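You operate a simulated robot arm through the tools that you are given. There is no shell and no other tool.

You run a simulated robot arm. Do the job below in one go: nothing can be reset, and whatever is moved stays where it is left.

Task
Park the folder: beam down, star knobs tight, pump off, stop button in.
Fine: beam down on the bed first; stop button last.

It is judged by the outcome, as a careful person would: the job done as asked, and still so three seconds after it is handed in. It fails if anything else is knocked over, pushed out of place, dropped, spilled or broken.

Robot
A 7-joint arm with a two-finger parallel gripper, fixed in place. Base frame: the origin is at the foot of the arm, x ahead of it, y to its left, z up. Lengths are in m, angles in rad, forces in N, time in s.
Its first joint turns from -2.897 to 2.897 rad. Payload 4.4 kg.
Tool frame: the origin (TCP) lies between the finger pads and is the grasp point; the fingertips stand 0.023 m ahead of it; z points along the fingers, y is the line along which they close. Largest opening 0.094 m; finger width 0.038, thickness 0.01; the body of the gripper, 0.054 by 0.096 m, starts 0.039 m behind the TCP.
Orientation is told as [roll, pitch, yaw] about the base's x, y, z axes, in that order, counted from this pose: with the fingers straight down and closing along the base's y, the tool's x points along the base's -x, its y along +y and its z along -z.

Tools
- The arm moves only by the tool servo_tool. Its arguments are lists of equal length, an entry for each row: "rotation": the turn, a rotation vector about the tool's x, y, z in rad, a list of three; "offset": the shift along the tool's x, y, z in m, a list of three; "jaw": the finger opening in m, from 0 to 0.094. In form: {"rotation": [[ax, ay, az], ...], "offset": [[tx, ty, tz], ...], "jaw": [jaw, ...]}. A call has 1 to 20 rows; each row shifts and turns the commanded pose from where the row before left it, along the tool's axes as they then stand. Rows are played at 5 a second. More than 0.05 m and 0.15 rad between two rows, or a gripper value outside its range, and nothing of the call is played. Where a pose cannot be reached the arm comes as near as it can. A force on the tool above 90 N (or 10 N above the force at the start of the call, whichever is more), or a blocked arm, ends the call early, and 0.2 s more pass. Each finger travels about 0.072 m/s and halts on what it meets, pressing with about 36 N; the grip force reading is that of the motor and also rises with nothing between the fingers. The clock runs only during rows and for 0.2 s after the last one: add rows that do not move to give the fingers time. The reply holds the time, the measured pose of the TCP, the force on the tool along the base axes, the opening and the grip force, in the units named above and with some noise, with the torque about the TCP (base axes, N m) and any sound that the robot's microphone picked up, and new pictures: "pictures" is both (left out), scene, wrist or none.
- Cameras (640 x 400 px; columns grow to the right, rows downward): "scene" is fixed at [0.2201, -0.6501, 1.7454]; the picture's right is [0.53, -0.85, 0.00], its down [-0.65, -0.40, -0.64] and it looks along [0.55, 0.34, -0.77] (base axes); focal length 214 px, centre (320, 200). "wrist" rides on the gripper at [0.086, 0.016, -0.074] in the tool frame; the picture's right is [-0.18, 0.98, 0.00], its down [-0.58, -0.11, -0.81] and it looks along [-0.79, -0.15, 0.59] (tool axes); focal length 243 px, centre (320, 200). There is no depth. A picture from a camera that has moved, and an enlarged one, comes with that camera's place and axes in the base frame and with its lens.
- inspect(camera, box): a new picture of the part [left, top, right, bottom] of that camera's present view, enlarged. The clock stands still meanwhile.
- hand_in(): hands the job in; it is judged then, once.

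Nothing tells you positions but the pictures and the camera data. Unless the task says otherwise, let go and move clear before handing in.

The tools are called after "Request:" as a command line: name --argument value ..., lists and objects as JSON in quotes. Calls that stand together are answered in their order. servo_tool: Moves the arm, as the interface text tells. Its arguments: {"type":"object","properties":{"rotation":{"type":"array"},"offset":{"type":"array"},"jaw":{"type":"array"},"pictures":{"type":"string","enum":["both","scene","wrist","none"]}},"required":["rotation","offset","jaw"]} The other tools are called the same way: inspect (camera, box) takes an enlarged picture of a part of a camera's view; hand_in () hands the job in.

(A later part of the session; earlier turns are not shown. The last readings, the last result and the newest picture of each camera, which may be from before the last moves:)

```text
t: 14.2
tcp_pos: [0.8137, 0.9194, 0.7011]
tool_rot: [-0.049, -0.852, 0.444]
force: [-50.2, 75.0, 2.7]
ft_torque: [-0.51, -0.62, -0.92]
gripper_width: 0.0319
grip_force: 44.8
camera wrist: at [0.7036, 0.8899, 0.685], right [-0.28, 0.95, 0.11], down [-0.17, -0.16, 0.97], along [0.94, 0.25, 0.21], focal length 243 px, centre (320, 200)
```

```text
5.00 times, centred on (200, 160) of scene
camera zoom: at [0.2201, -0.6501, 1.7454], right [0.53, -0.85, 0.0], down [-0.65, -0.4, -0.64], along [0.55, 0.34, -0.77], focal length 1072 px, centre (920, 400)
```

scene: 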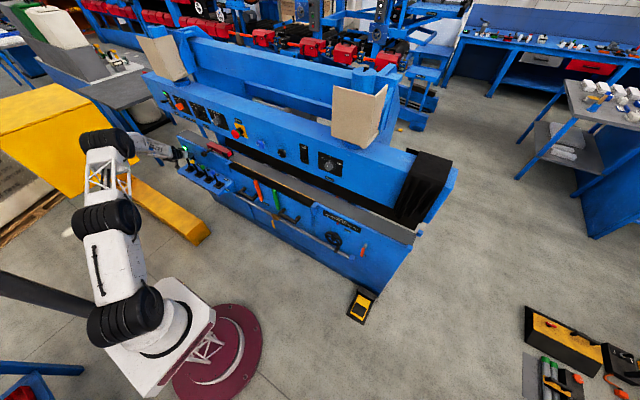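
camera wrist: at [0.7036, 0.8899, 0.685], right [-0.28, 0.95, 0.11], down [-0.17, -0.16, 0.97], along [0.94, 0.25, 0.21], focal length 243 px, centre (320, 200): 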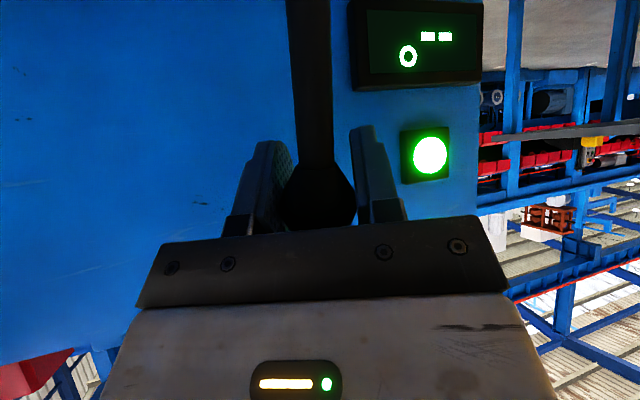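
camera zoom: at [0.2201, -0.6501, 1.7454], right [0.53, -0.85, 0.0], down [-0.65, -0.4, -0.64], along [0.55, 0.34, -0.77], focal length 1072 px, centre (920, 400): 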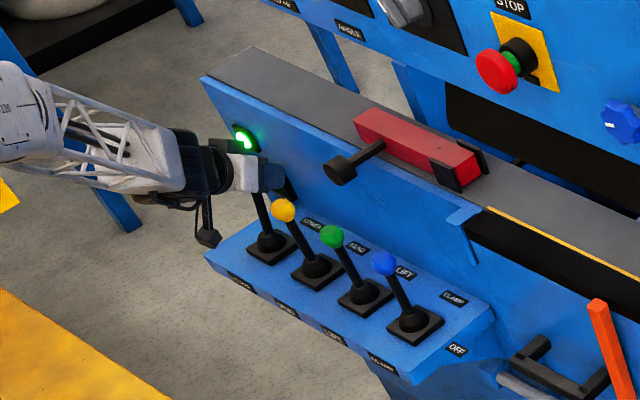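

The lever has reached its stop at about 18° of tilt and the force has risen. I'll ease off slightly to unload, wait, and see if the beam moves.

Request:
servo_tool --rotation '[[0, 0, 0], [0, 0, 0], [0, 0, 0], [0, 0, 0], [0, 0, 0], [0, 0, 0]]' --offset '[[0.0015, 0.005, -0.0025], [0, 0, 0], [0, 0, 0], [0, 0, 0], [0, 0, 0], [0, 0, 0]]' --jaw '[0.025, 0.025, 0.025, 0.025, 0.025, 0.025]'

Request:
inspect --camera "scene" --box '[150, 120, 310, 220]'

```text
t: 15.6
tcp_pos: [0.8137, 0.9196, 0.7016]
tool_rot: [-0.05, -0.854, 0.44]
force: [1.2, 67.6, 3.8]
ft_torque: [-0.36, -0.5, -1.02]
gripper_width: 0.0317
grip_force: 45.2
camera wrist: at [0.7024, 0.8903, 0.6851], right [-0.28, 0.96, 0.11], down [-0.18, -0.16, 0.97], along [0.95, 0.25, 0.21], focal length 243 px, centre (320, 200)
```

scene: 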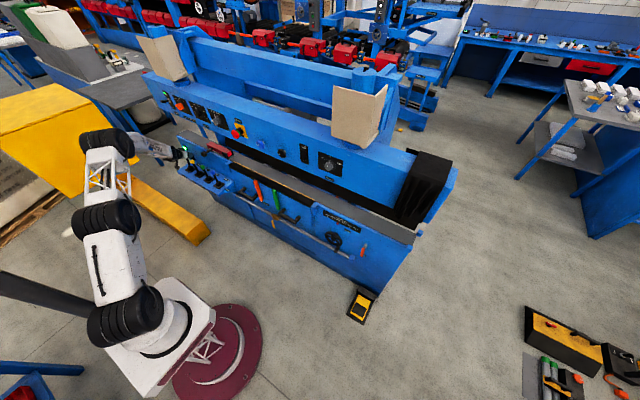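
wrist: 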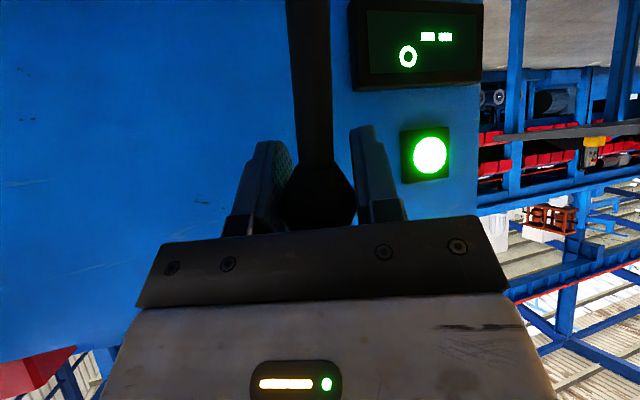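

```text
4.00 times, centred on (230, 170) of scene
camera zoom: at [0.2201, -0.6501, 1.7454], right [0.53, -0.85, 0.0], down [-0.65, -0.4, -0.64], along [0.55, 0.34, -0.77], focal length 858 px, centre (680, 320)
```

zoom: 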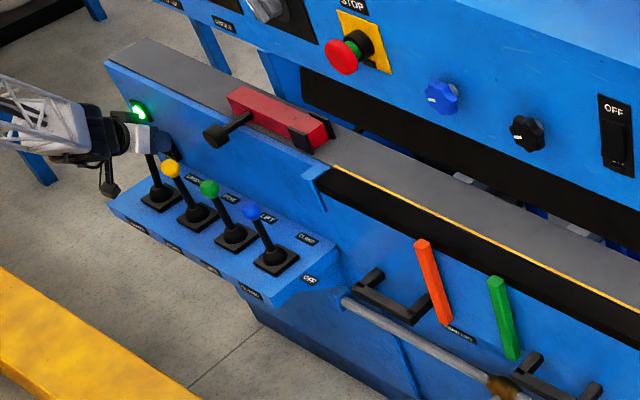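

The lever is held at its stop, but the beam hasn't visibly moved. I'll look closely at the beam nose and the HAND/AUTO selector before deciding.

Request:
inspect --camera "scene" --box '[195, 95, 245, 145]'

Request:
inspect --camera "scene" --box '[170, 140, 220, 180]'

Request:
inspect --camera "scene" --box '[285, 135, 355, 185]'

Request:
inspect --camera "scene" --box '[375, 140, 465, 250]'

```text
8.00 times, centred on (220, 120) of scene
camera zoom: at [0.2201, -0.6501, 1.7454], right [0.53, -0.85, 0.0], down [-0.65, -0.4, -0.64], along [0.55, 0.34, -0.77], focal length 1716 px, centre (1120, 840)
```

zoom: 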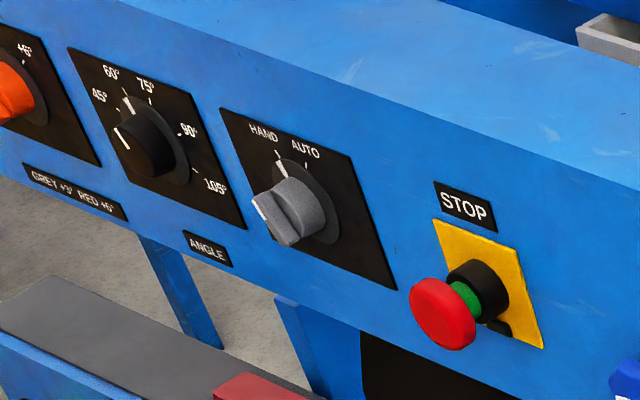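

```text
10.00 times, centred on (195, 160) of scene
camera zoom: at [0.2201, -0.6501, 1.7454], right [0.53, -0.85, 0.0], down [-0.65, -0.4, -0.64], along [0.55, 0.34, -0.77], focal length 2145 px, centre (1570, 600)
```

zoom: 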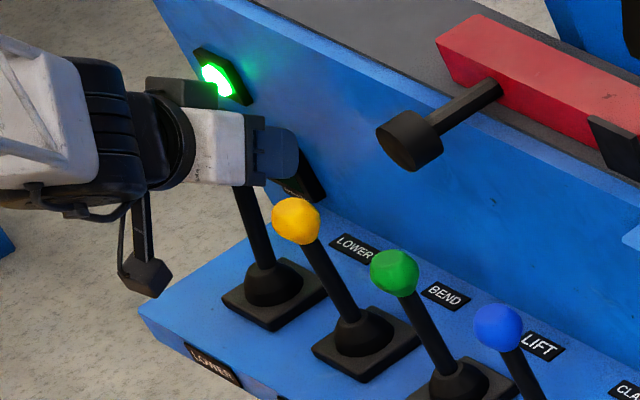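

```text
8.00 times, centred on (320, 160) of scene
camera zoom: at [0.2201, -0.6501, 1.7454], right [0.53, -0.85, 0.0], down [-0.65, -0.4, -0.64], along [0.55, 0.34, -0.77], focal length 1716 px, centre (320, 520)
```

zoom: 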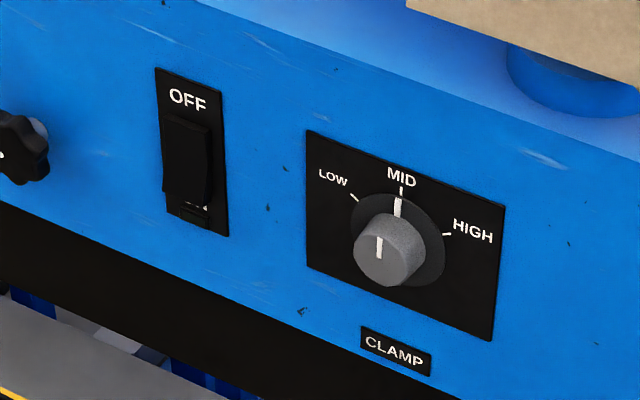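

```text
3.64 times, centred on (420, 195) of scene
camera zoom: at [0.2201, -0.6501, 1.7454], right [0.53, -0.85, 0.0], down [-0.65, -0.4, -0.64], along [0.55, 0.34, -0.77], focal length 780 px, centre (-44, 218)
```

zoom: 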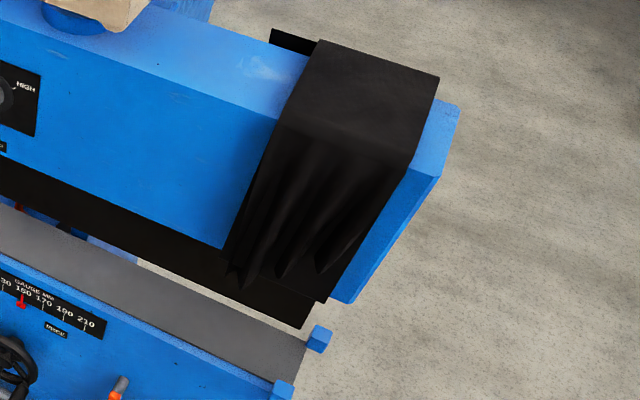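

The lever clearly leans toward LOWER and the selector seems to point at HAND. I'll loosen the grip a little to clear the side load and see whether the lever stays or springs back.

Request:
servo_tool --rotation '[[0, 0, 0], [0, 0, 0], [0, 0, 0]]' --offset '[[0, 0, 0], [0, 0, 0], [0, 0, 0]]' --jaw '[0.05, 0.05, 0.05]'

Request:
inspect --camera "scene" --box '[170, 140, 220, 180]'

```text
t: 16.4
tcp_pos: [0.8137, 0.9191, 0.7005]
tool_rot: [-0.051, -0.851, 0.439]
force: [-0.2, -0.7, -0.1]
ft_torque: [0.03, 0.01, 0.0]
gripper_width: 0.0499
grip_force: 0.0
camera wrist: at [0.7024, 0.8892, 0.684], right [-0.27, 0.96, 0.11], down [-0.17, -0.16, 0.97], along [0.95, 0.25, 0.21], focal length 243 px, centre (320, 200)
```

scene: 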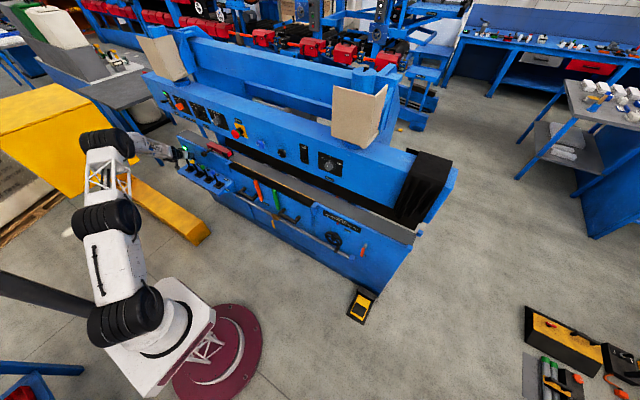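
wrist: 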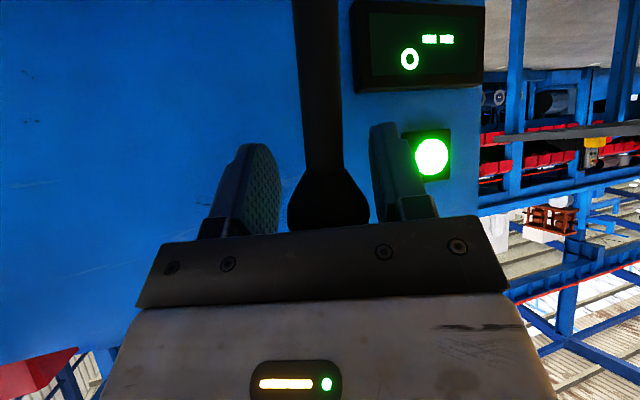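

```text
10.00 times, centred on (195, 160) of scene
camera zoom: at [0.2201, -0.6501, 1.7454], right [0.53, -0.85, 0.0], down [-0.65, -0.4, -0.64], along [0.55, 0.34, -0.77], focal length 2145 px, centre (1570, 600)
```

zoom: 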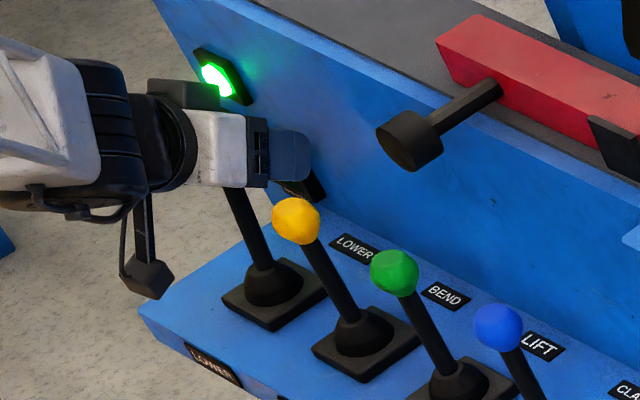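

The lever is spring-centred: it went back to vertical when loosened, and holding it forward did not move the beam. I'll recentre on the knob, regrip, and try pulling it toward the front label.

Request:
servo_tool --rotation '[[0, 0, 0], [0, 0, 0], [0, 0, 0], [0, 0, 0]]' --offset '[[0, 0, 0], [0.008, 0.0061, -0.0158], [0.008, 0.0061, -0.0158], [0, 0, 0]]' --jaw '[0.07, 0.07, 0.07, 0.07]'

Request:
inspect --camera "scene" --box '[170, 140, 220, 180]'

Request:
inspect --camera "scene" --box '[250, 195, 280, 215]'

```text
t: 17.4
tcp_pos: [0.776, 0.9188, 0.709]
tool_rot: [-0.049, -0.85, 0.438]
force: [-1.0, -0.1, -1.2]
ft_torque: [0.04, 0.0, 0.02]
gripper_width: 0.0701
grip_force: 0.0
camera wrist: at [0.6654, 0.8883, 0.693], right [-0.28, 0.96, 0.11], down [-0.18, -0.16, 0.97], along [0.95, 0.25, 0.21], focal length 243 px, centre (320, 200)
```

scene: 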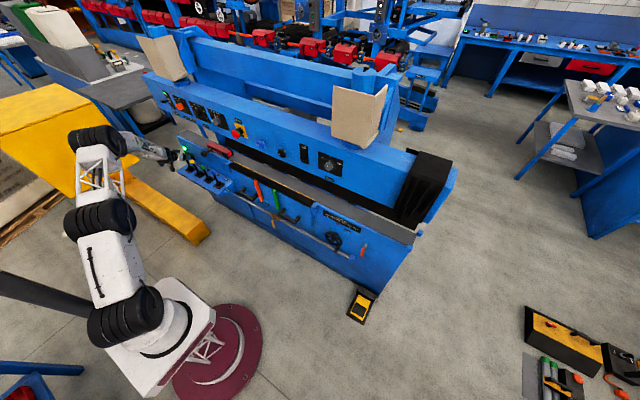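
wrist: 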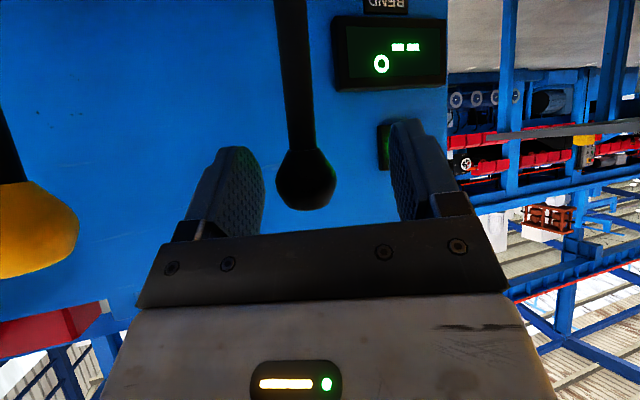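

```text
10.00 times, centred on (195, 160) of scene
camera zoom: at [0.2201, -0.6501, 1.7454], right [0.53, -0.85, 0.0], down [-0.65, -0.4, -0.64], along [0.55, 0.34, -0.77], focal length 2145 px, centre (1570, 600)
```

zoom: 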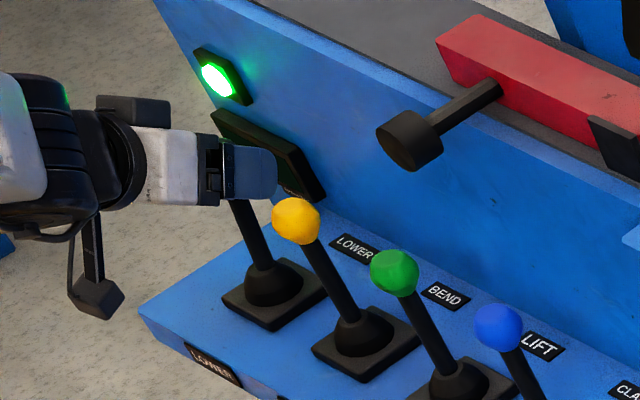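

```text
16.00 times, centred on (265, 205) of scene
camera zoom: at [0.2201, -0.6501, 1.7454], right [0.53, -0.85, 0.0], down [-0.65, -0.4, -0.64], along [0.55, 0.34, -0.77], focal length 3432 px, centre (1200, 120)
```

zoom: 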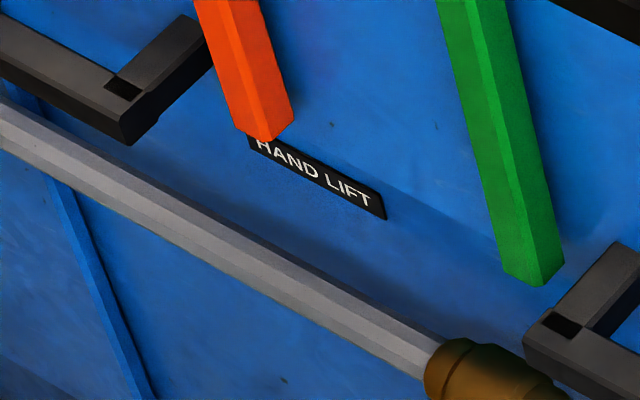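

The black lever may still be leaning forward a little. I'll zoom in on the lever and the beam before touching it again.

Request:
inspect --camera "scene" --box '[182, 150, 212, 180]'

Request:
servo_tool --rotation '[[0, 0, 0], [0, 0, 0], [0, 0, 0], [0, 0, 0]]' --offset '[[0, 0, 0], [0, 0, 0], [0, 0, 0], [0, 0, 0]]' --jaw '[0.07, 0.07, 0.07, 0.07]'

Request:
inspect --camera "wrist" --box '[200, 0, 440, 240]'

Request:
inspect --camera "scene" --box '[215, 135, 315, 185]'

```text
13.33 times, centred on (197, 165) of scene
camera zoom: at [0.2201, -0.6501, 1.7454], right [0.53, -0.85, 0.0], down [-0.65, -0.4, -0.64], along [0.55, 0.34, -0.77], focal length 2860 px, centre (1960, 667)
```

zoom: 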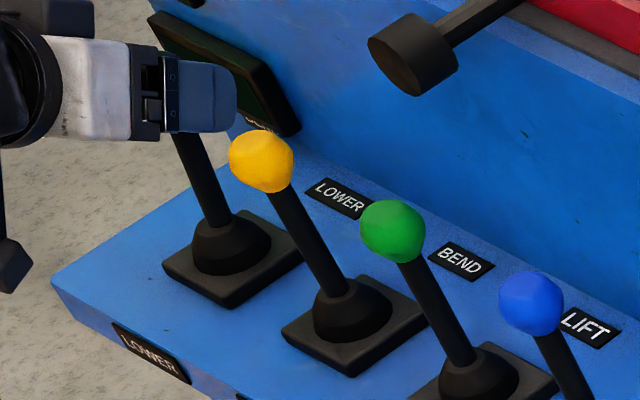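

```text
t: 18.4
tcp_pos: [0.7769, 0.9192, 0.7089]
tool_rot: [-0.049, -0.852, 0.44]
force: [0.1, 0.8, 0.3]
ft_torque: [0.0, 0.01, 0.01]
gripper_width: 0.0701
grip_force: 0.1
camera wrist: at [0.6655, 0.8883, 0.693], right [-0.28, 0.96, 0.11], down [-0.18, -0.16, 0.97], along [0.95, 0.25, 0.21], focal length 243 px, centre (320, 200)
```

scene: 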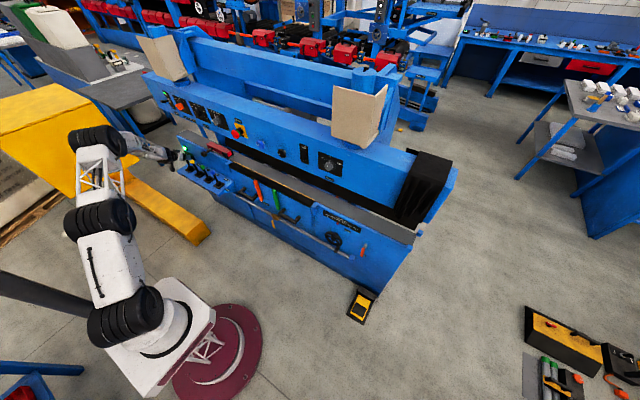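
wrist: 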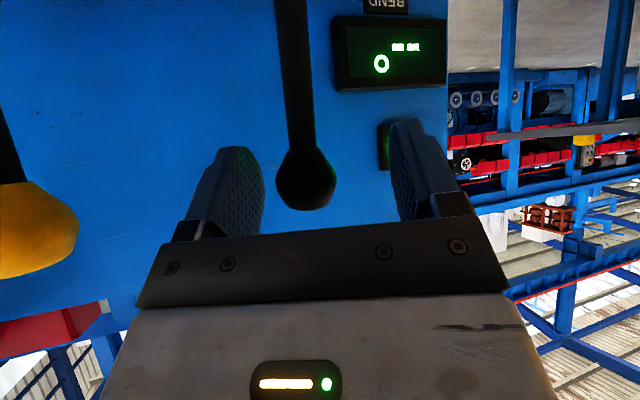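

```text
1.67 times, centred on (320, 120) of wrist
camera zoom: at [0.6655, 0.8883, 0.693], right [-0.28, 0.96, 0.11], down [-0.18, -0.16, 0.97], along [0.95, 0.25, 0.21], focal length 404 px, centre (320, 333)
```

zoom: 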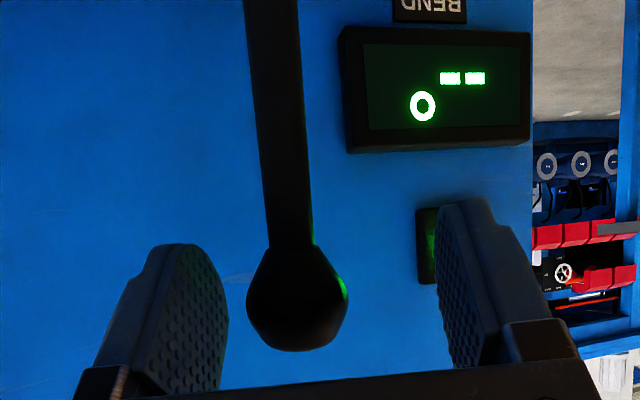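

```text
6.40 times, centred on (265, 160) of scene
camera zoom: at [0.2201, -0.6501, 1.7454], right [0.53, -0.85, 0.0], down [-0.65, -0.4, -0.64], along [0.55, 0.34, -0.77], focal length 1373 px, centre (672, 456)
```

zoom: 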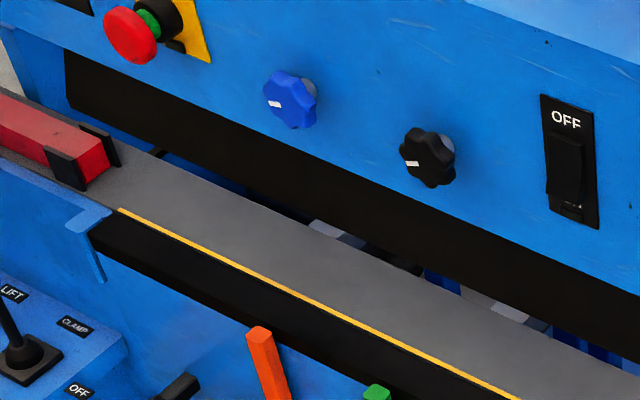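

The lever seems to stay where it is left, and it rests about 1.5 cm forward now. I'll regrip it and pull it back toward the operator, watching the beam.

Request:
servo_tool --rotation '[[0, 0, 0], [0, 0, 0], [0, 0, 0], [0, 0, 0]]' --offset '[[-0.008, -0.0085, 0.0094], [0, 0, 0], [0, 0, 0], [0, 0, 0]]' --jaw '[0.07, 0.04, 0.025, 0.025]' --pictures "wrist"

```text
t: 19.4
tcp_pos: [0.7921, 0.9152, 0.7101]
tool_rot: [-0.05, -0.85, 0.44]
force: [-1.1, -11.3, 3.1]
ft_torque: [-0.15, -0.04, 0.16]
gripper_width: 0.0318
grip_force: 44.9
camera wrist: at [0.6804, 0.8855, 0.6931], right [-0.28, 0.96, 0.11], down [-0.18, -0.16, 0.97], along [0.95, 0.25, 0.21], focal length 243 px, centre (320, 200)
```

wrist: 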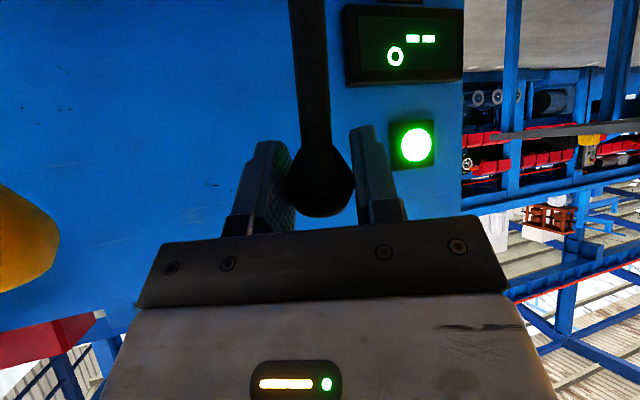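

The grip is good again, so I'll pull about 3 cm toward the operator.

Request:
servo_tool --rotation '[[0, 0, 0], [0, 0, 0], [0, 0, 0], [0, 0, 0]]' --offset '[[0.0055, 0.0039, -0.0075], [0.006, 0.0039, -0.007], [0.0062, 0.0039, -0.0067], [0, 0, 0]]' --jaw '[0.025, 0.025, 0.025, 0.025]'

Request:
inspect --camera "scene" --box '[160, 120, 290, 200]'

```text
t: 20.4
tcp_pos: [0.7619, 0.9156, 0.7093]
tool_rot: [-0.051, -0.852, 0.439]
force: [26.8, -29.0, -2.9]
ft_torque: [0.06, 0.1, -0.13]
gripper_width: 0.0417
grip_force: 18.6
camera wrist: at [0.6507, 0.8849, 0.6938], right [-0.27, 0.96, 0.11], down [-0.17, -0.16, 0.97], along [0.95, 0.25, 0.21], focal length 243 px, centre (320, 200)
```

scene: 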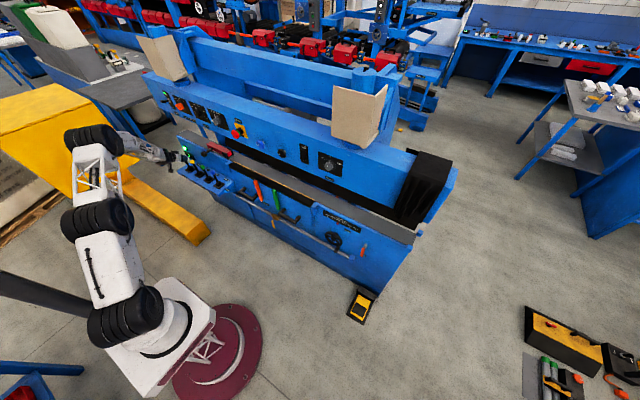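
wrist: 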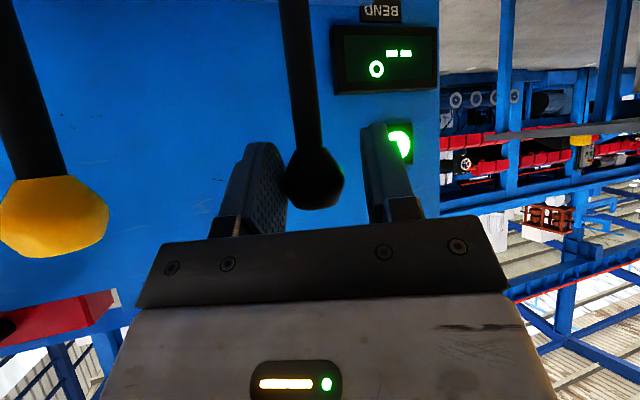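

```text
4.92 times, centred on (225, 160) of scene
camera zoom: at [0.2201, -0.6501, 1.7454], right [0.53, -0.85, 0.0], down [-0.65, -0.4, -0.64], along [0.55, 0.34, -0.77], focal length 1056 px, centre (788, 397)
```

zoom: 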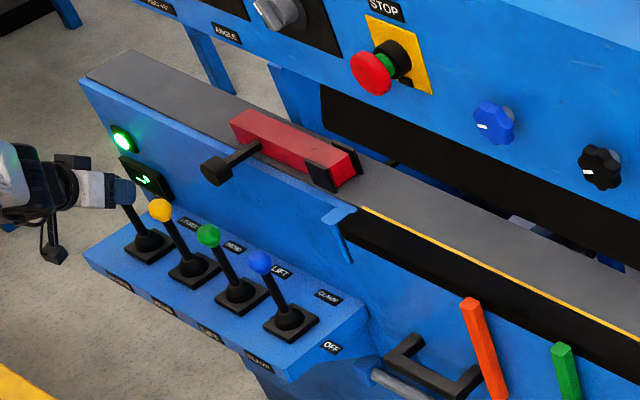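

The lever stops at vertical, which is OFF, and only travels forward; the knob slipped toward the tips. My fingers may have touched the front wall before the lever got fully over, so I'll back off, close the fingers and push the knob with the closed tips.

Request:
servo_tool --rotation '[[0, 0, 0], [0, 0, 0], [0, 0, 0], [0, 0, 0], [0, 0, 0], [0, 0, 0], [0, 0, 0], [0, 0, 0], [0, 0, 0]]' --offset '[[0, 0, 0], [0, 0, 0], [0, 0, -0.035], [0, 0, -0.035], [0, 0, 0], [0, 0, 0], [0, 0, 0], [-0.0071, -0.0072, 0.0324], [0, 0, 0]]' --jaw '[0.08, 0.08, 0.08, 0.08, 0.03, 0, 0, 0, 0]'

Request:
inspect --camera "scene" --box '[170, 140, 220, 180]'

```text
t: 22.4
tcp_pos: [0.7423, 0.9001, 0.7415]
tool_rot: [-0.051, -0.849, 0.44]
force: [0.2, 0.0, -0.6]
ft_torque: [0.0, -0.01, -0.02]
gripper_width: 0.0001
grip_force: 35.9
camera wrist: at [0.6314, 0.8708, 0.7246], right [-0.28, 0.96, 0.11], down [-0.17, -0.16, 0.97], along [0.95, 0.25, 0.21], focal length 243 px, centre (320, 200)
```

scene: 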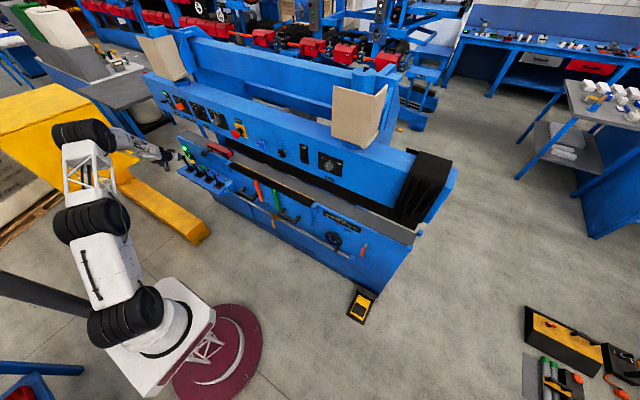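
wrist: 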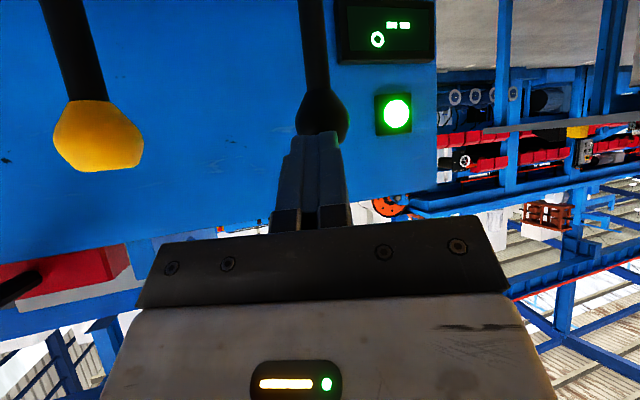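

```text
10.00 times, centred on (195, 160) of scene
camera zoom: at [0.2201, -0.6501, 1.7454], right [0.53, -0.85, 0.0], down [-0.65, -0.4, -0.64], along [0.55, 0.34, -0.77], focal length 2145 px, centre (1570, 600)
```

zoom: 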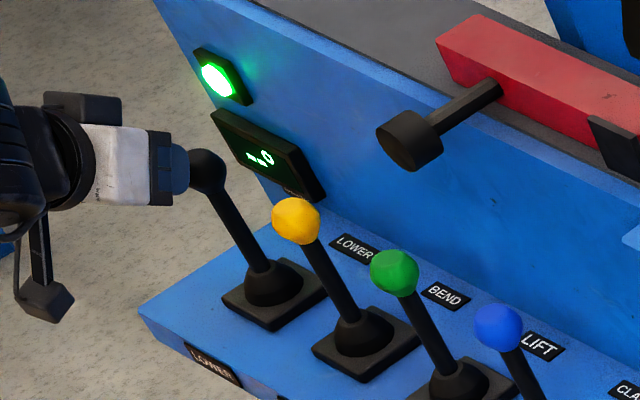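

The lever is upright and my closed tips are about 1 cm behind the knob. I'll push it forward along its arc by about 4 cm and check the beam.

Request:
servo_tool --rotation '[[0, 0, 0], [0, 0, 0], [0, 0, 0], [0, 0, 0], [0, 0, 0], [0, 0, 0]]' --offset '[[0, 0.001, 0.01], [-0.0057, -0.0039, 0.0073], [-0.005, -0.0039, 0.0079], [-0.0043, -0.0038, 0.0084], [-0.0035, -0.0038, 0.0092], [0, 0, 0]]' --jaw '[0, 0, 0, 0, 0, 0]'

Request:
inspect --camera "scene" --box '[170, 140, 220, 180]'

Request:
inspect --camera "scene" --box '[195, 95, 315, 185]'

```text
t: 23.4
tcp_pos: [0.7715, 0.9062, 0.7333]
tool_rot: [-0.049, -0.851, 0.441]
force: [-36.6, -24.2, 23.2]
ft_torque: [0.07, -0.09, -0.36]
gripper_width: 0.0
grip_force: 35.6
stopped in row 4: the force on the tool passed its limit at 122 N (the readings are from after the stop); the commanded pose is now the measured one
camera wrist: at [0.6609, 0.8752, 0.716], right [-0.28, 0.96, 0.11], down [-0.17, -0.16, 0.97], along [0.95, 0.25, 0.21], focal length 243 px, centre (320, 200)
```

scene: 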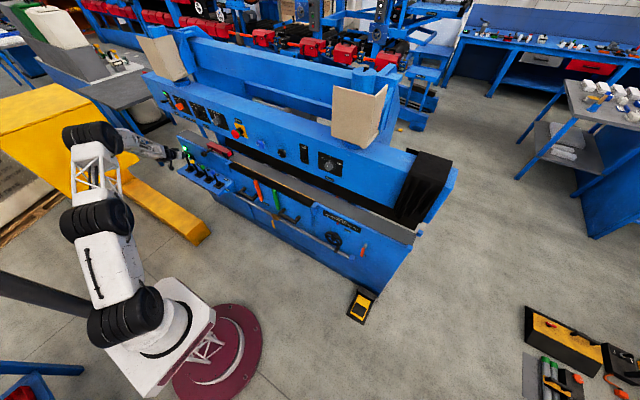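
wrist: 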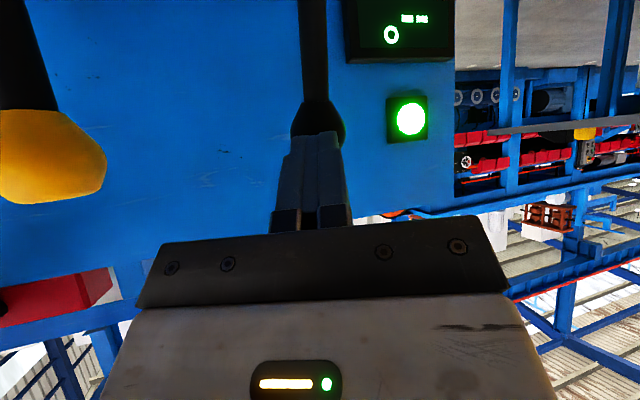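

```text
10.00 times, centred on (195, 160) of scene
camera zoom: at [0.2201, -0.6501, 1.7454], right [0.53, -0.85, 0.0], down [-0.65, -0.4, -0.64], along [0.55, 0.34, -0.77], focal length 2145 px, centre (1570, 600)
```

zoom: 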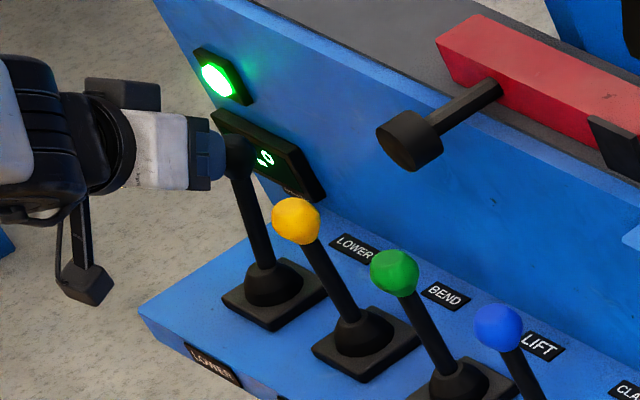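

```text
4.44 times, centred on (255, 140) of scene
camera zoom: at [0.2201, -0.6501, 1.7454], right [0.53, -0.85, 0.0], down [-0.65, -0.4, -0.64], along [0.55, 0.34, -0.77], focal length 953 px, centre (609, 467)
```

zoom: 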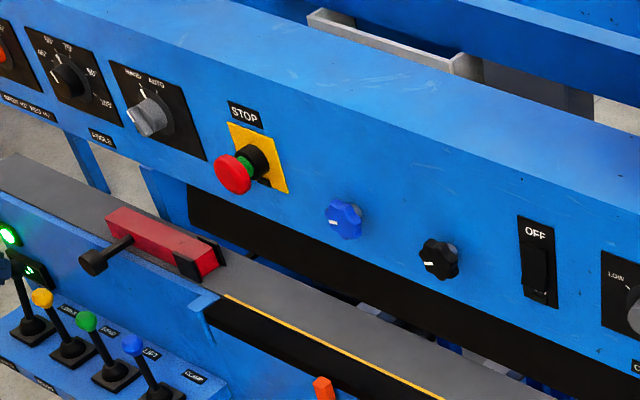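

Two different pushes confirm the LOWER lever is at its stop and the beam doesn't react. On a folder LOWER/BEND drive the folding leaf while LIFT/CLAMP drive the top beam, so blue CLAMP should bring the beam down; first I'll back off and see whether the LOWER lever returns to OFF.

Request:
servo_tool --rotation '[[0, 0, 0], [0, 0, 0], [0, 0, 0], [0, 0, 0], [0, 0, 0]]' --offset '[[0, 0, -0.03], [0, 0, -0.03], [0, 0, 0], [0, 0, 0], [0, 0, 0]]' --jaw '[0, 0, 0, 0, 0]'

Request:
inspect --camera "scene" --box '[170, 140, 220, 180]'

Request:
inspect --camera "scene" --box '[215, 165, 330, 245]'

```text
t: 24.6
tcp_pos: [0.7314, 0.8881, 0.7671]
tool_rot: [-0.049, -0.849, 0.442]
force: [0.4, 0.0, 0.6]
ft_torque: [-0.02, 0.0, -0.02]
gripper_width: 0.0003
grip_force: 36.3
camera wrist: at [0.6196, 0.8573, 0.7521], right [-0.28, 0.96, 0.11], down [-0.17, -0.16, 0.97], along [0.95, 0.25, 0.21], focal length 243 px, centre (320, 200)
```

scene: 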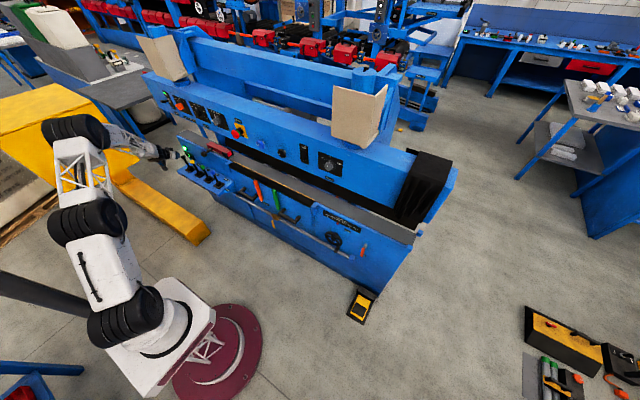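
wrist: 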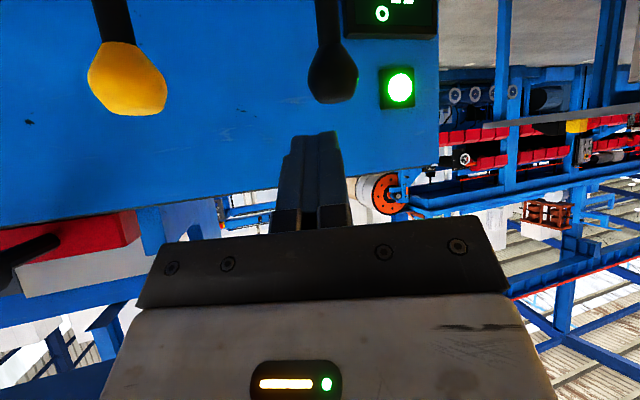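

```text
10.00 times, centred on (195, 160) of scene
camera zoom: at [0.2201, -0.6501, 1.7454], right [0.53, -0.85, 0.0], down [-0.65, -0.4, -0.64], along [0.55, 0.34, -0.77], focal length 2145 px, centre (1570, 600)
```

zoom: 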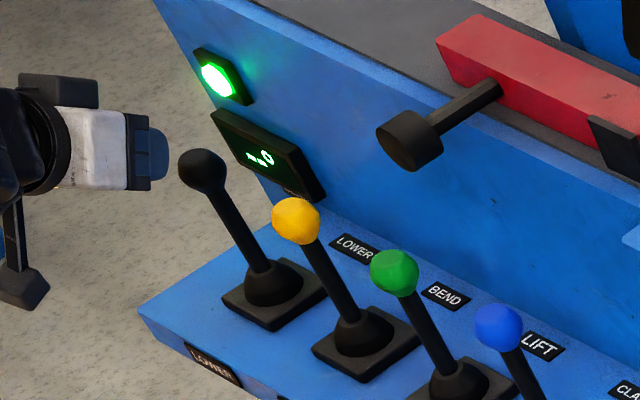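

```text
5.00 times, centred on (272, 205) of scene
camera zoom: at [0.2201, -0.6501, 1.7454], right [0.53, -0.85, 0.0], down [-0.65, -0.4, -0.64], along [0.55, 0.34, -0.77], focal length 1072 px, centre (558, 175)
```

zoom: 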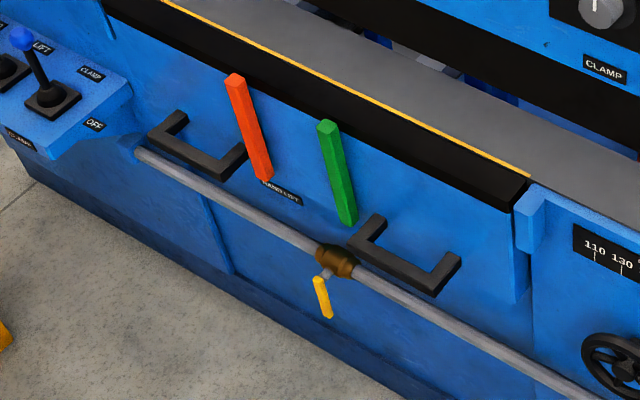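

The LOWER lever sprang back to OFF by itself, so the levers are hold-to-run. I'll retract, slide across in front of the blue CLAMP lever at about (0.776, 0.584, 0.709), and look.

Request:
servo_tool --rotation '[[0, 0, 0], [0, 0, 0], [0, 0, 0], [0, 0, 0], [0, 0, 0], [0, 0, 0], [0, 0, 0], [0, 0, 0], [0, 0, 0]]' --offset '[[0, 0, -0.045], [0.01463, -0.04217, -0.0118], [0.01463, -0.04217, -0.0118], [0.01463, -0.04217, -0.0118], [0.01463, -0.04217, -0.0118], [0.01463, -0.04217, -0.0118], [0.01463, -0.04217, -0.0118], [0.01463, -0.04217, -0.0118], [0, 0, 0]]' --jaw '[0, 0, 0, 0, 0, 0, 0, 0, 0]'

Request:
inspect --camera "scene" --box '[170, 130, 250, 190]'

Request:
inspect --camera "wrist" --box '[160, 0, 480, 200]'

```text
t: 26.6
tcp_pos: [0.6952, 0.5561, 0.7843]
tool_rot: [-0.05, -0.85, 0.442]
force: [-0.2, 0.5, 0.2]
ft_torque: [0.01, -0.03, 0.01]
gripper_width: 0.0
grip_force: 36.2
camera wrist: at [0.5841, 0.5251, 0.7686], right [-0.28, 0.96, 0.11], down [-0.17, -0.16, 0.97], along [0.95, 0.25, 0.21], focal length 243 px, centre (320, 200)
```

scene: 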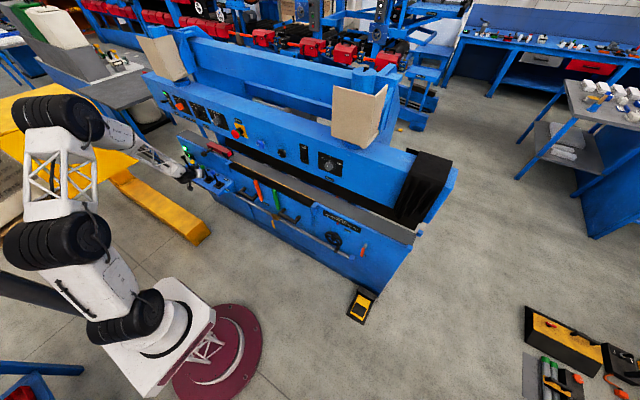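
wrist: 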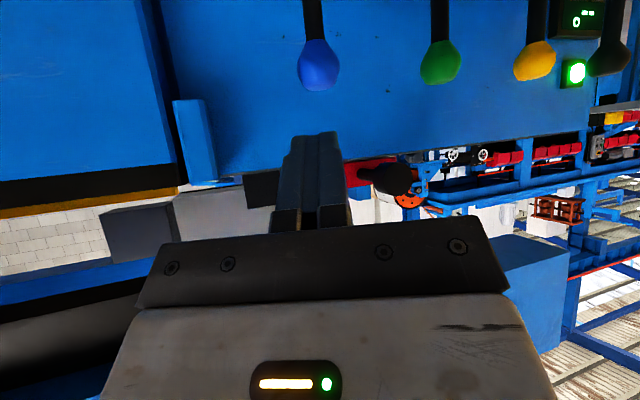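

```text
6.67 times, centred on (210, 160) of scene
camera zoom: at [0.2201, -0.6501, 1.7454], right [0.53, -0.85, 0.0], down [-0.65, -0.4, -0.64], along [0.55, 0.34, -0.77], focal length 1430 px, centre (1053, 467)
```

zoom: 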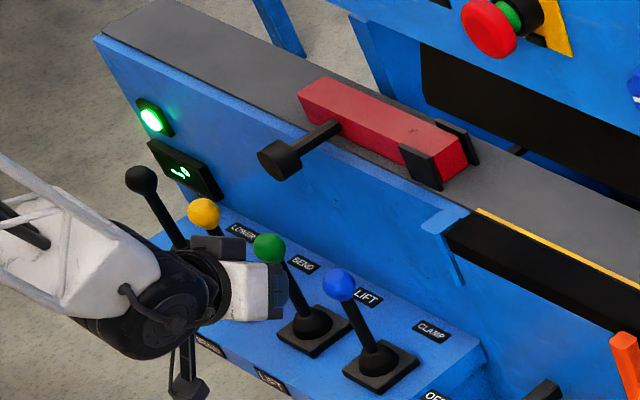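

```text
2.00 times, centred on (320, 100) of wrist
camera zoom: at [0.5841, 0.5251, 0.7686], right [-0.28, 0.96, 0.11], down [-0.17, -0.16, 0.97], along [0.95, 0.25, 0.21], focal length 485 px, centre (320, 400)
```

zoom: 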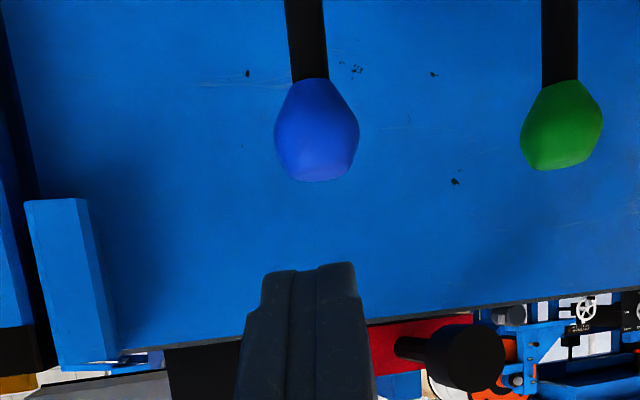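

The blue knob is exactly on the tool axis, about 7.5 cm ahead. I'll advance to contact and push it forward about 2 cm in 5 mm steps.

Request:
servo_tool --rotation '[[0, 0, 0], [0, 0, 0], [0, 0, 0], [0, 0, 0], [0, 0, 0], [0, 0, 0], [0, 0, 0], [0, 0, 0]]' --offset '[[0.0003, -0.0008, 0.036], [0.0003, -0.0008, 0.036], [0, 0, 0.004], [-0.003, -0.002, 0.0035], [-0.0027, -0.002, 0.0038], [-0.0025, -0.0019, 0.004], [-0.002, -0.0019, 0.0042], [0, 0, 0]]' --jaw '[0, 0, 0, 0, 0, 0, 0, 0]'

Request:
inspect --camera "scene" --box '[170, 110, 290, 190]'

```text
t: 28.4
tcp_pos: [0.7699, 0.5721, 0.7337]
tool_rot: [-0.051, -0.85, 0.442]
force: [-2.3, -1.9, 3.0]
ft_torque: [0.06, -0.02, -0.02]
gripper_width: 0.0001
grip_force: 36.4
camera wrist: at [0.6593, 0.5412, 0.7171], right [-0.28, 0.96, 0.11], down [-0.17, -0.16, 0.97], along [0.95, 0.25, 0.21], focal length 243 px, centre (320, 200)
```

scene: 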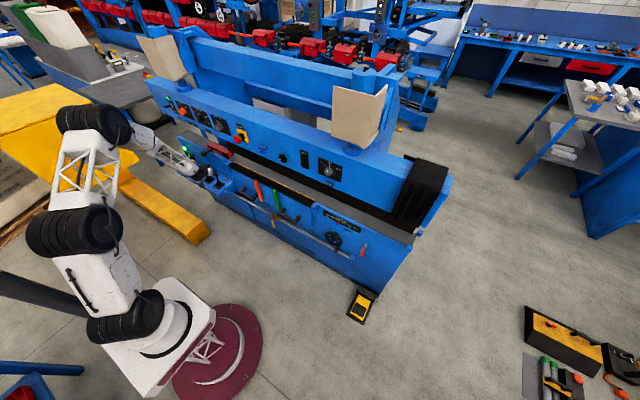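
wrist: 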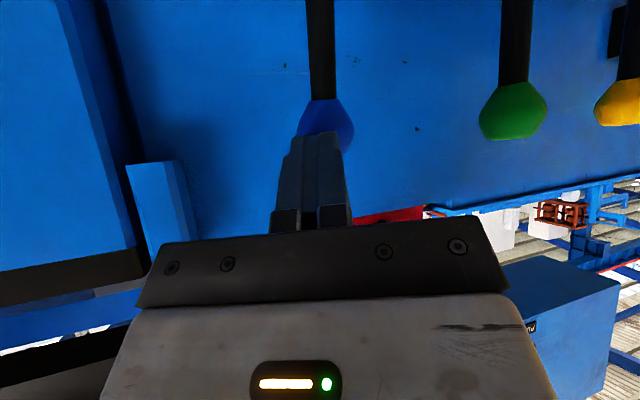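

```text
5.00 times, centred on (230, 150) of scene
camera zoom: at [0.2201, -0.6501, 1.7454], right [0.53, -0.85, 0.0], down [-0.65, -0.4, -0.64], along [0.55, 0.34, -0.77], focal length 1072 px, centre (770, 450)
```

zoom: 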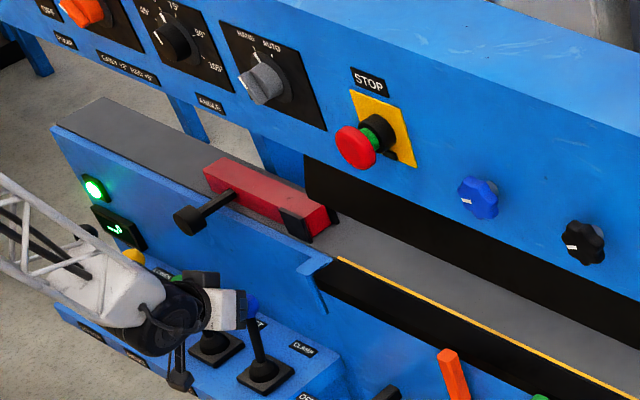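

The CLAMP lever works: the beam is coming down, with the panel riding on it. I'll keep holding the lever and watch the descent, the nose and the red bar.

Request:
servo_tool --rotation '[[0, 0, 0], [0, 0, 0], [0, 0, 0], [0, 0, 0]]' --offset '[[0, 0, 0], [0, 0, 0], [0, 0, 0], [0, 0, 0]]' --jaw '[0, 0, 0, 0]' --pictures "scene"

Request:
inspect --camera "scene" --box '[170, 110, 290, 190]'

Request:
inspect --camera "scene" --box '[210, 140, 260, 170]'

```text
t: 29.4
tcp_pos: [0.7701, 0.5724, 0.7336]
tool_rot: [-0.05, -0.85, 0.441]
force: [-4.0, -1.2, 1.4]
ft_torque: [-0.05, 0.0, -0.01]
gripper_width: 0.0001
grip_force: 36.5
```

scene: 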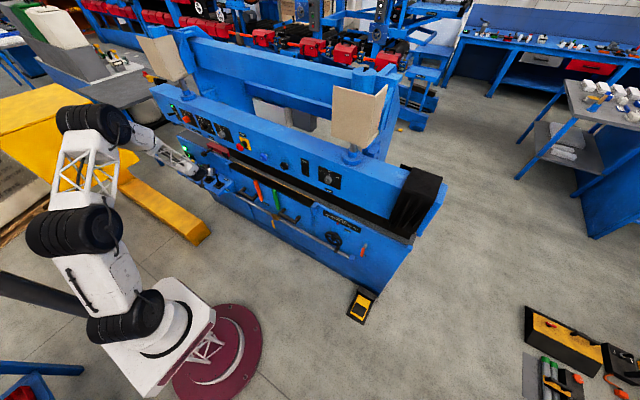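

```text
5.00 times, centred on (230, 150) of scene
camera zoom: at [0.2201, -0.6501, 1.7454], right [0.53, -0.85, 0.0], down [-0.65, -0.4, -0.64], along [0.55, 0.34, -0.77], focal length 1072 px, centre (770, 450)
```

zoom: 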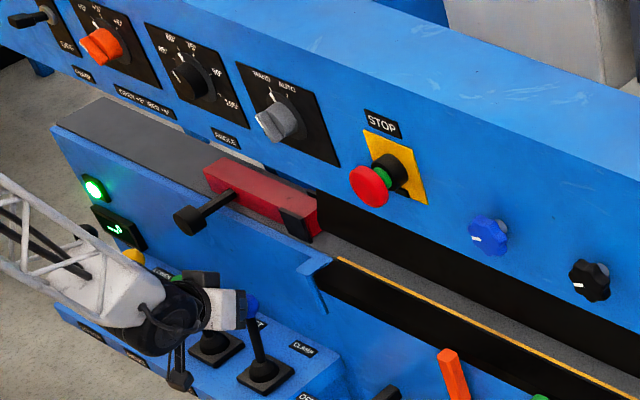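

```text
12.80 times, centred on (235, 155) of scene
camera zoom: at [0.2201, -0.6501, 1.7454], right [0.53, -0.85, 0.0], down [-0.65, -0.4, -0.64], along [0.55, 0.34, -0.77], focal length 2745 px, centre (1408, 776)
```

zoom: 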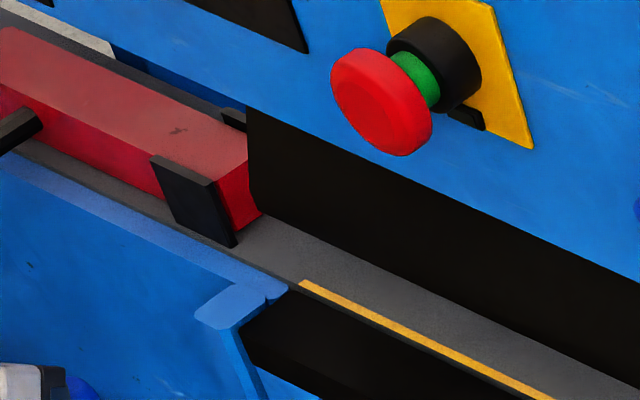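

The beam has about 4 cm to go and its lower edge is passing close over the red bar. I'll step the time in short bits to make sure the bar isn't hit.

Request:
servo_tool --rotation '[[0, 0, 0]]' --offset '[[0, 0, 0]]' --jaw '[0]' --pictures "none"

Request:
inspect --camera "scene" --box '[210, 140, 260, 170]'

Request:
inspect --camera "wrist" --box '[0, 100, 640, 400]'

```text
t: 29.8
tcp_pos: [0.7711, 0.5723, 0.734]
tool_rot: [-0.051, -0.85, 0.441]
force: [-3.2, -1.1, 0.9]
ft_torque: [-0.01, 0.01, 0.03]
gripper_width: 0.0
grip_force: 35.9
```

```text
12.80 times, centred on (235, 155) of scene
camera zoom: at [0.2201, -0.6501, 1.7454], right [0.53, -0.85, 0.0], down [-0.65, -0.4, -0.64], along [0.55, 0.34, -0.77], focal length 2745 px, centre (1408, 776)
```

zoom: 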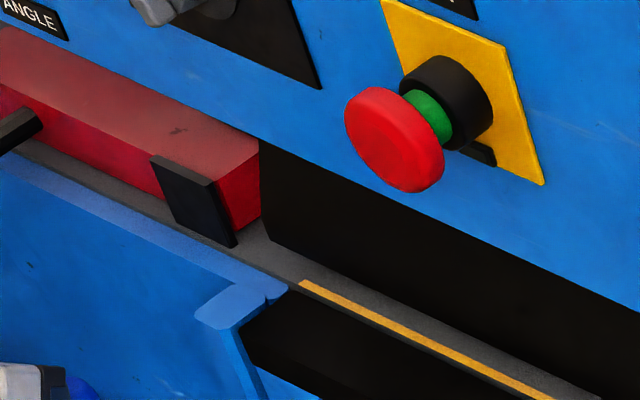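

```text
1.00 times, centred on (320, 250) of wrist (not enlarged: the box is as wide or as high as the picture)
camera zoom: at [0.6593, 0.5415, 0.7174], right [-0.28, 0.96, 0.11], down [-0.17, -0.16, 0.97], along [0.95, 0.25, 0.21], focal length 243 px, centre (320, 150)
```

zoom: 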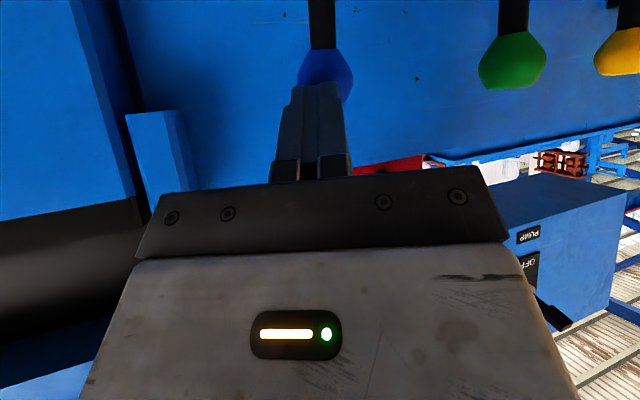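

About 2 cm is left and the red bar is still clear. One more short step.

Request:
servo_tool --rotation '[[0, 0, 0]]' --offset '[[0, 0, 0]]' --jaw '[0]' --pictures "none"

Request:
inspect --camera "scene" --box '[210, 140, 260, 170]'

Request:
inspect --camera "scene" --box '[280, 150, 440, 250]'

```text
t: 30.2
tcp_pos: [0.7706, 0.5709, 0.7337]
tool_rot: [-0.051, -0.849, 0.443]
force: [-3.7, 0.2, 1.6]
ft_torque: [0.04, -0.02, 0.01]
gripper_width: 0.0
grip_force: 36.1
```

```text
12.80 times, centred on (235, 155) of scene
camera zoom: at [0.2201, -0.6501, 1.7454], right [0.53, -0.85, 0.0], down [-0.65, -0.4, -0.64], along [0.55, 0.34, -0.77], focal length 2745 px, centre (1408, 776)
```

zoom: 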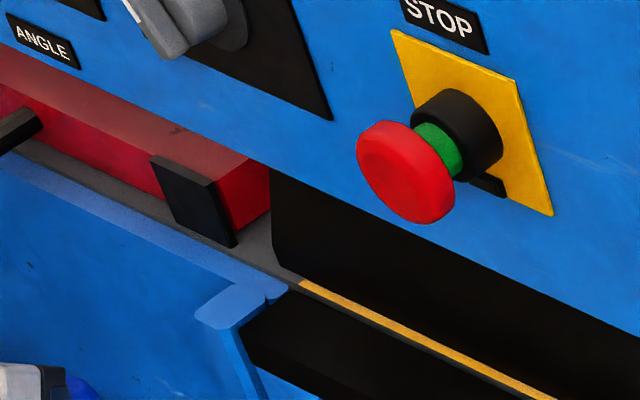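

```text
4.00 times, centred on (360, 200) of scene
camera zoom: at [0.2201, -0.6501, 1.7454], right [0.53, -0.85, 0.0], down [-0.65, -0.4, -0.64], along [0.55, 0.34, -0.77], focal length 858 px, centre (160, 200)
```

zoom: 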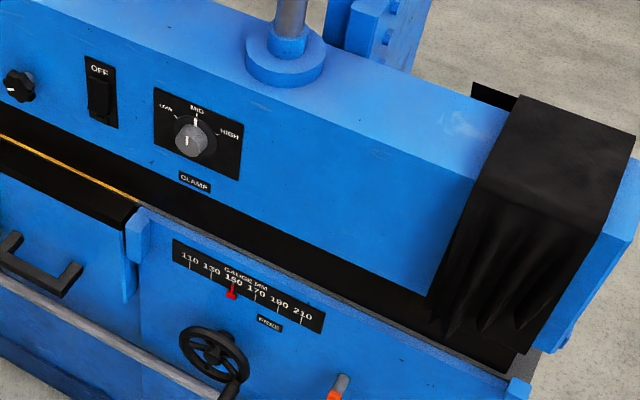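

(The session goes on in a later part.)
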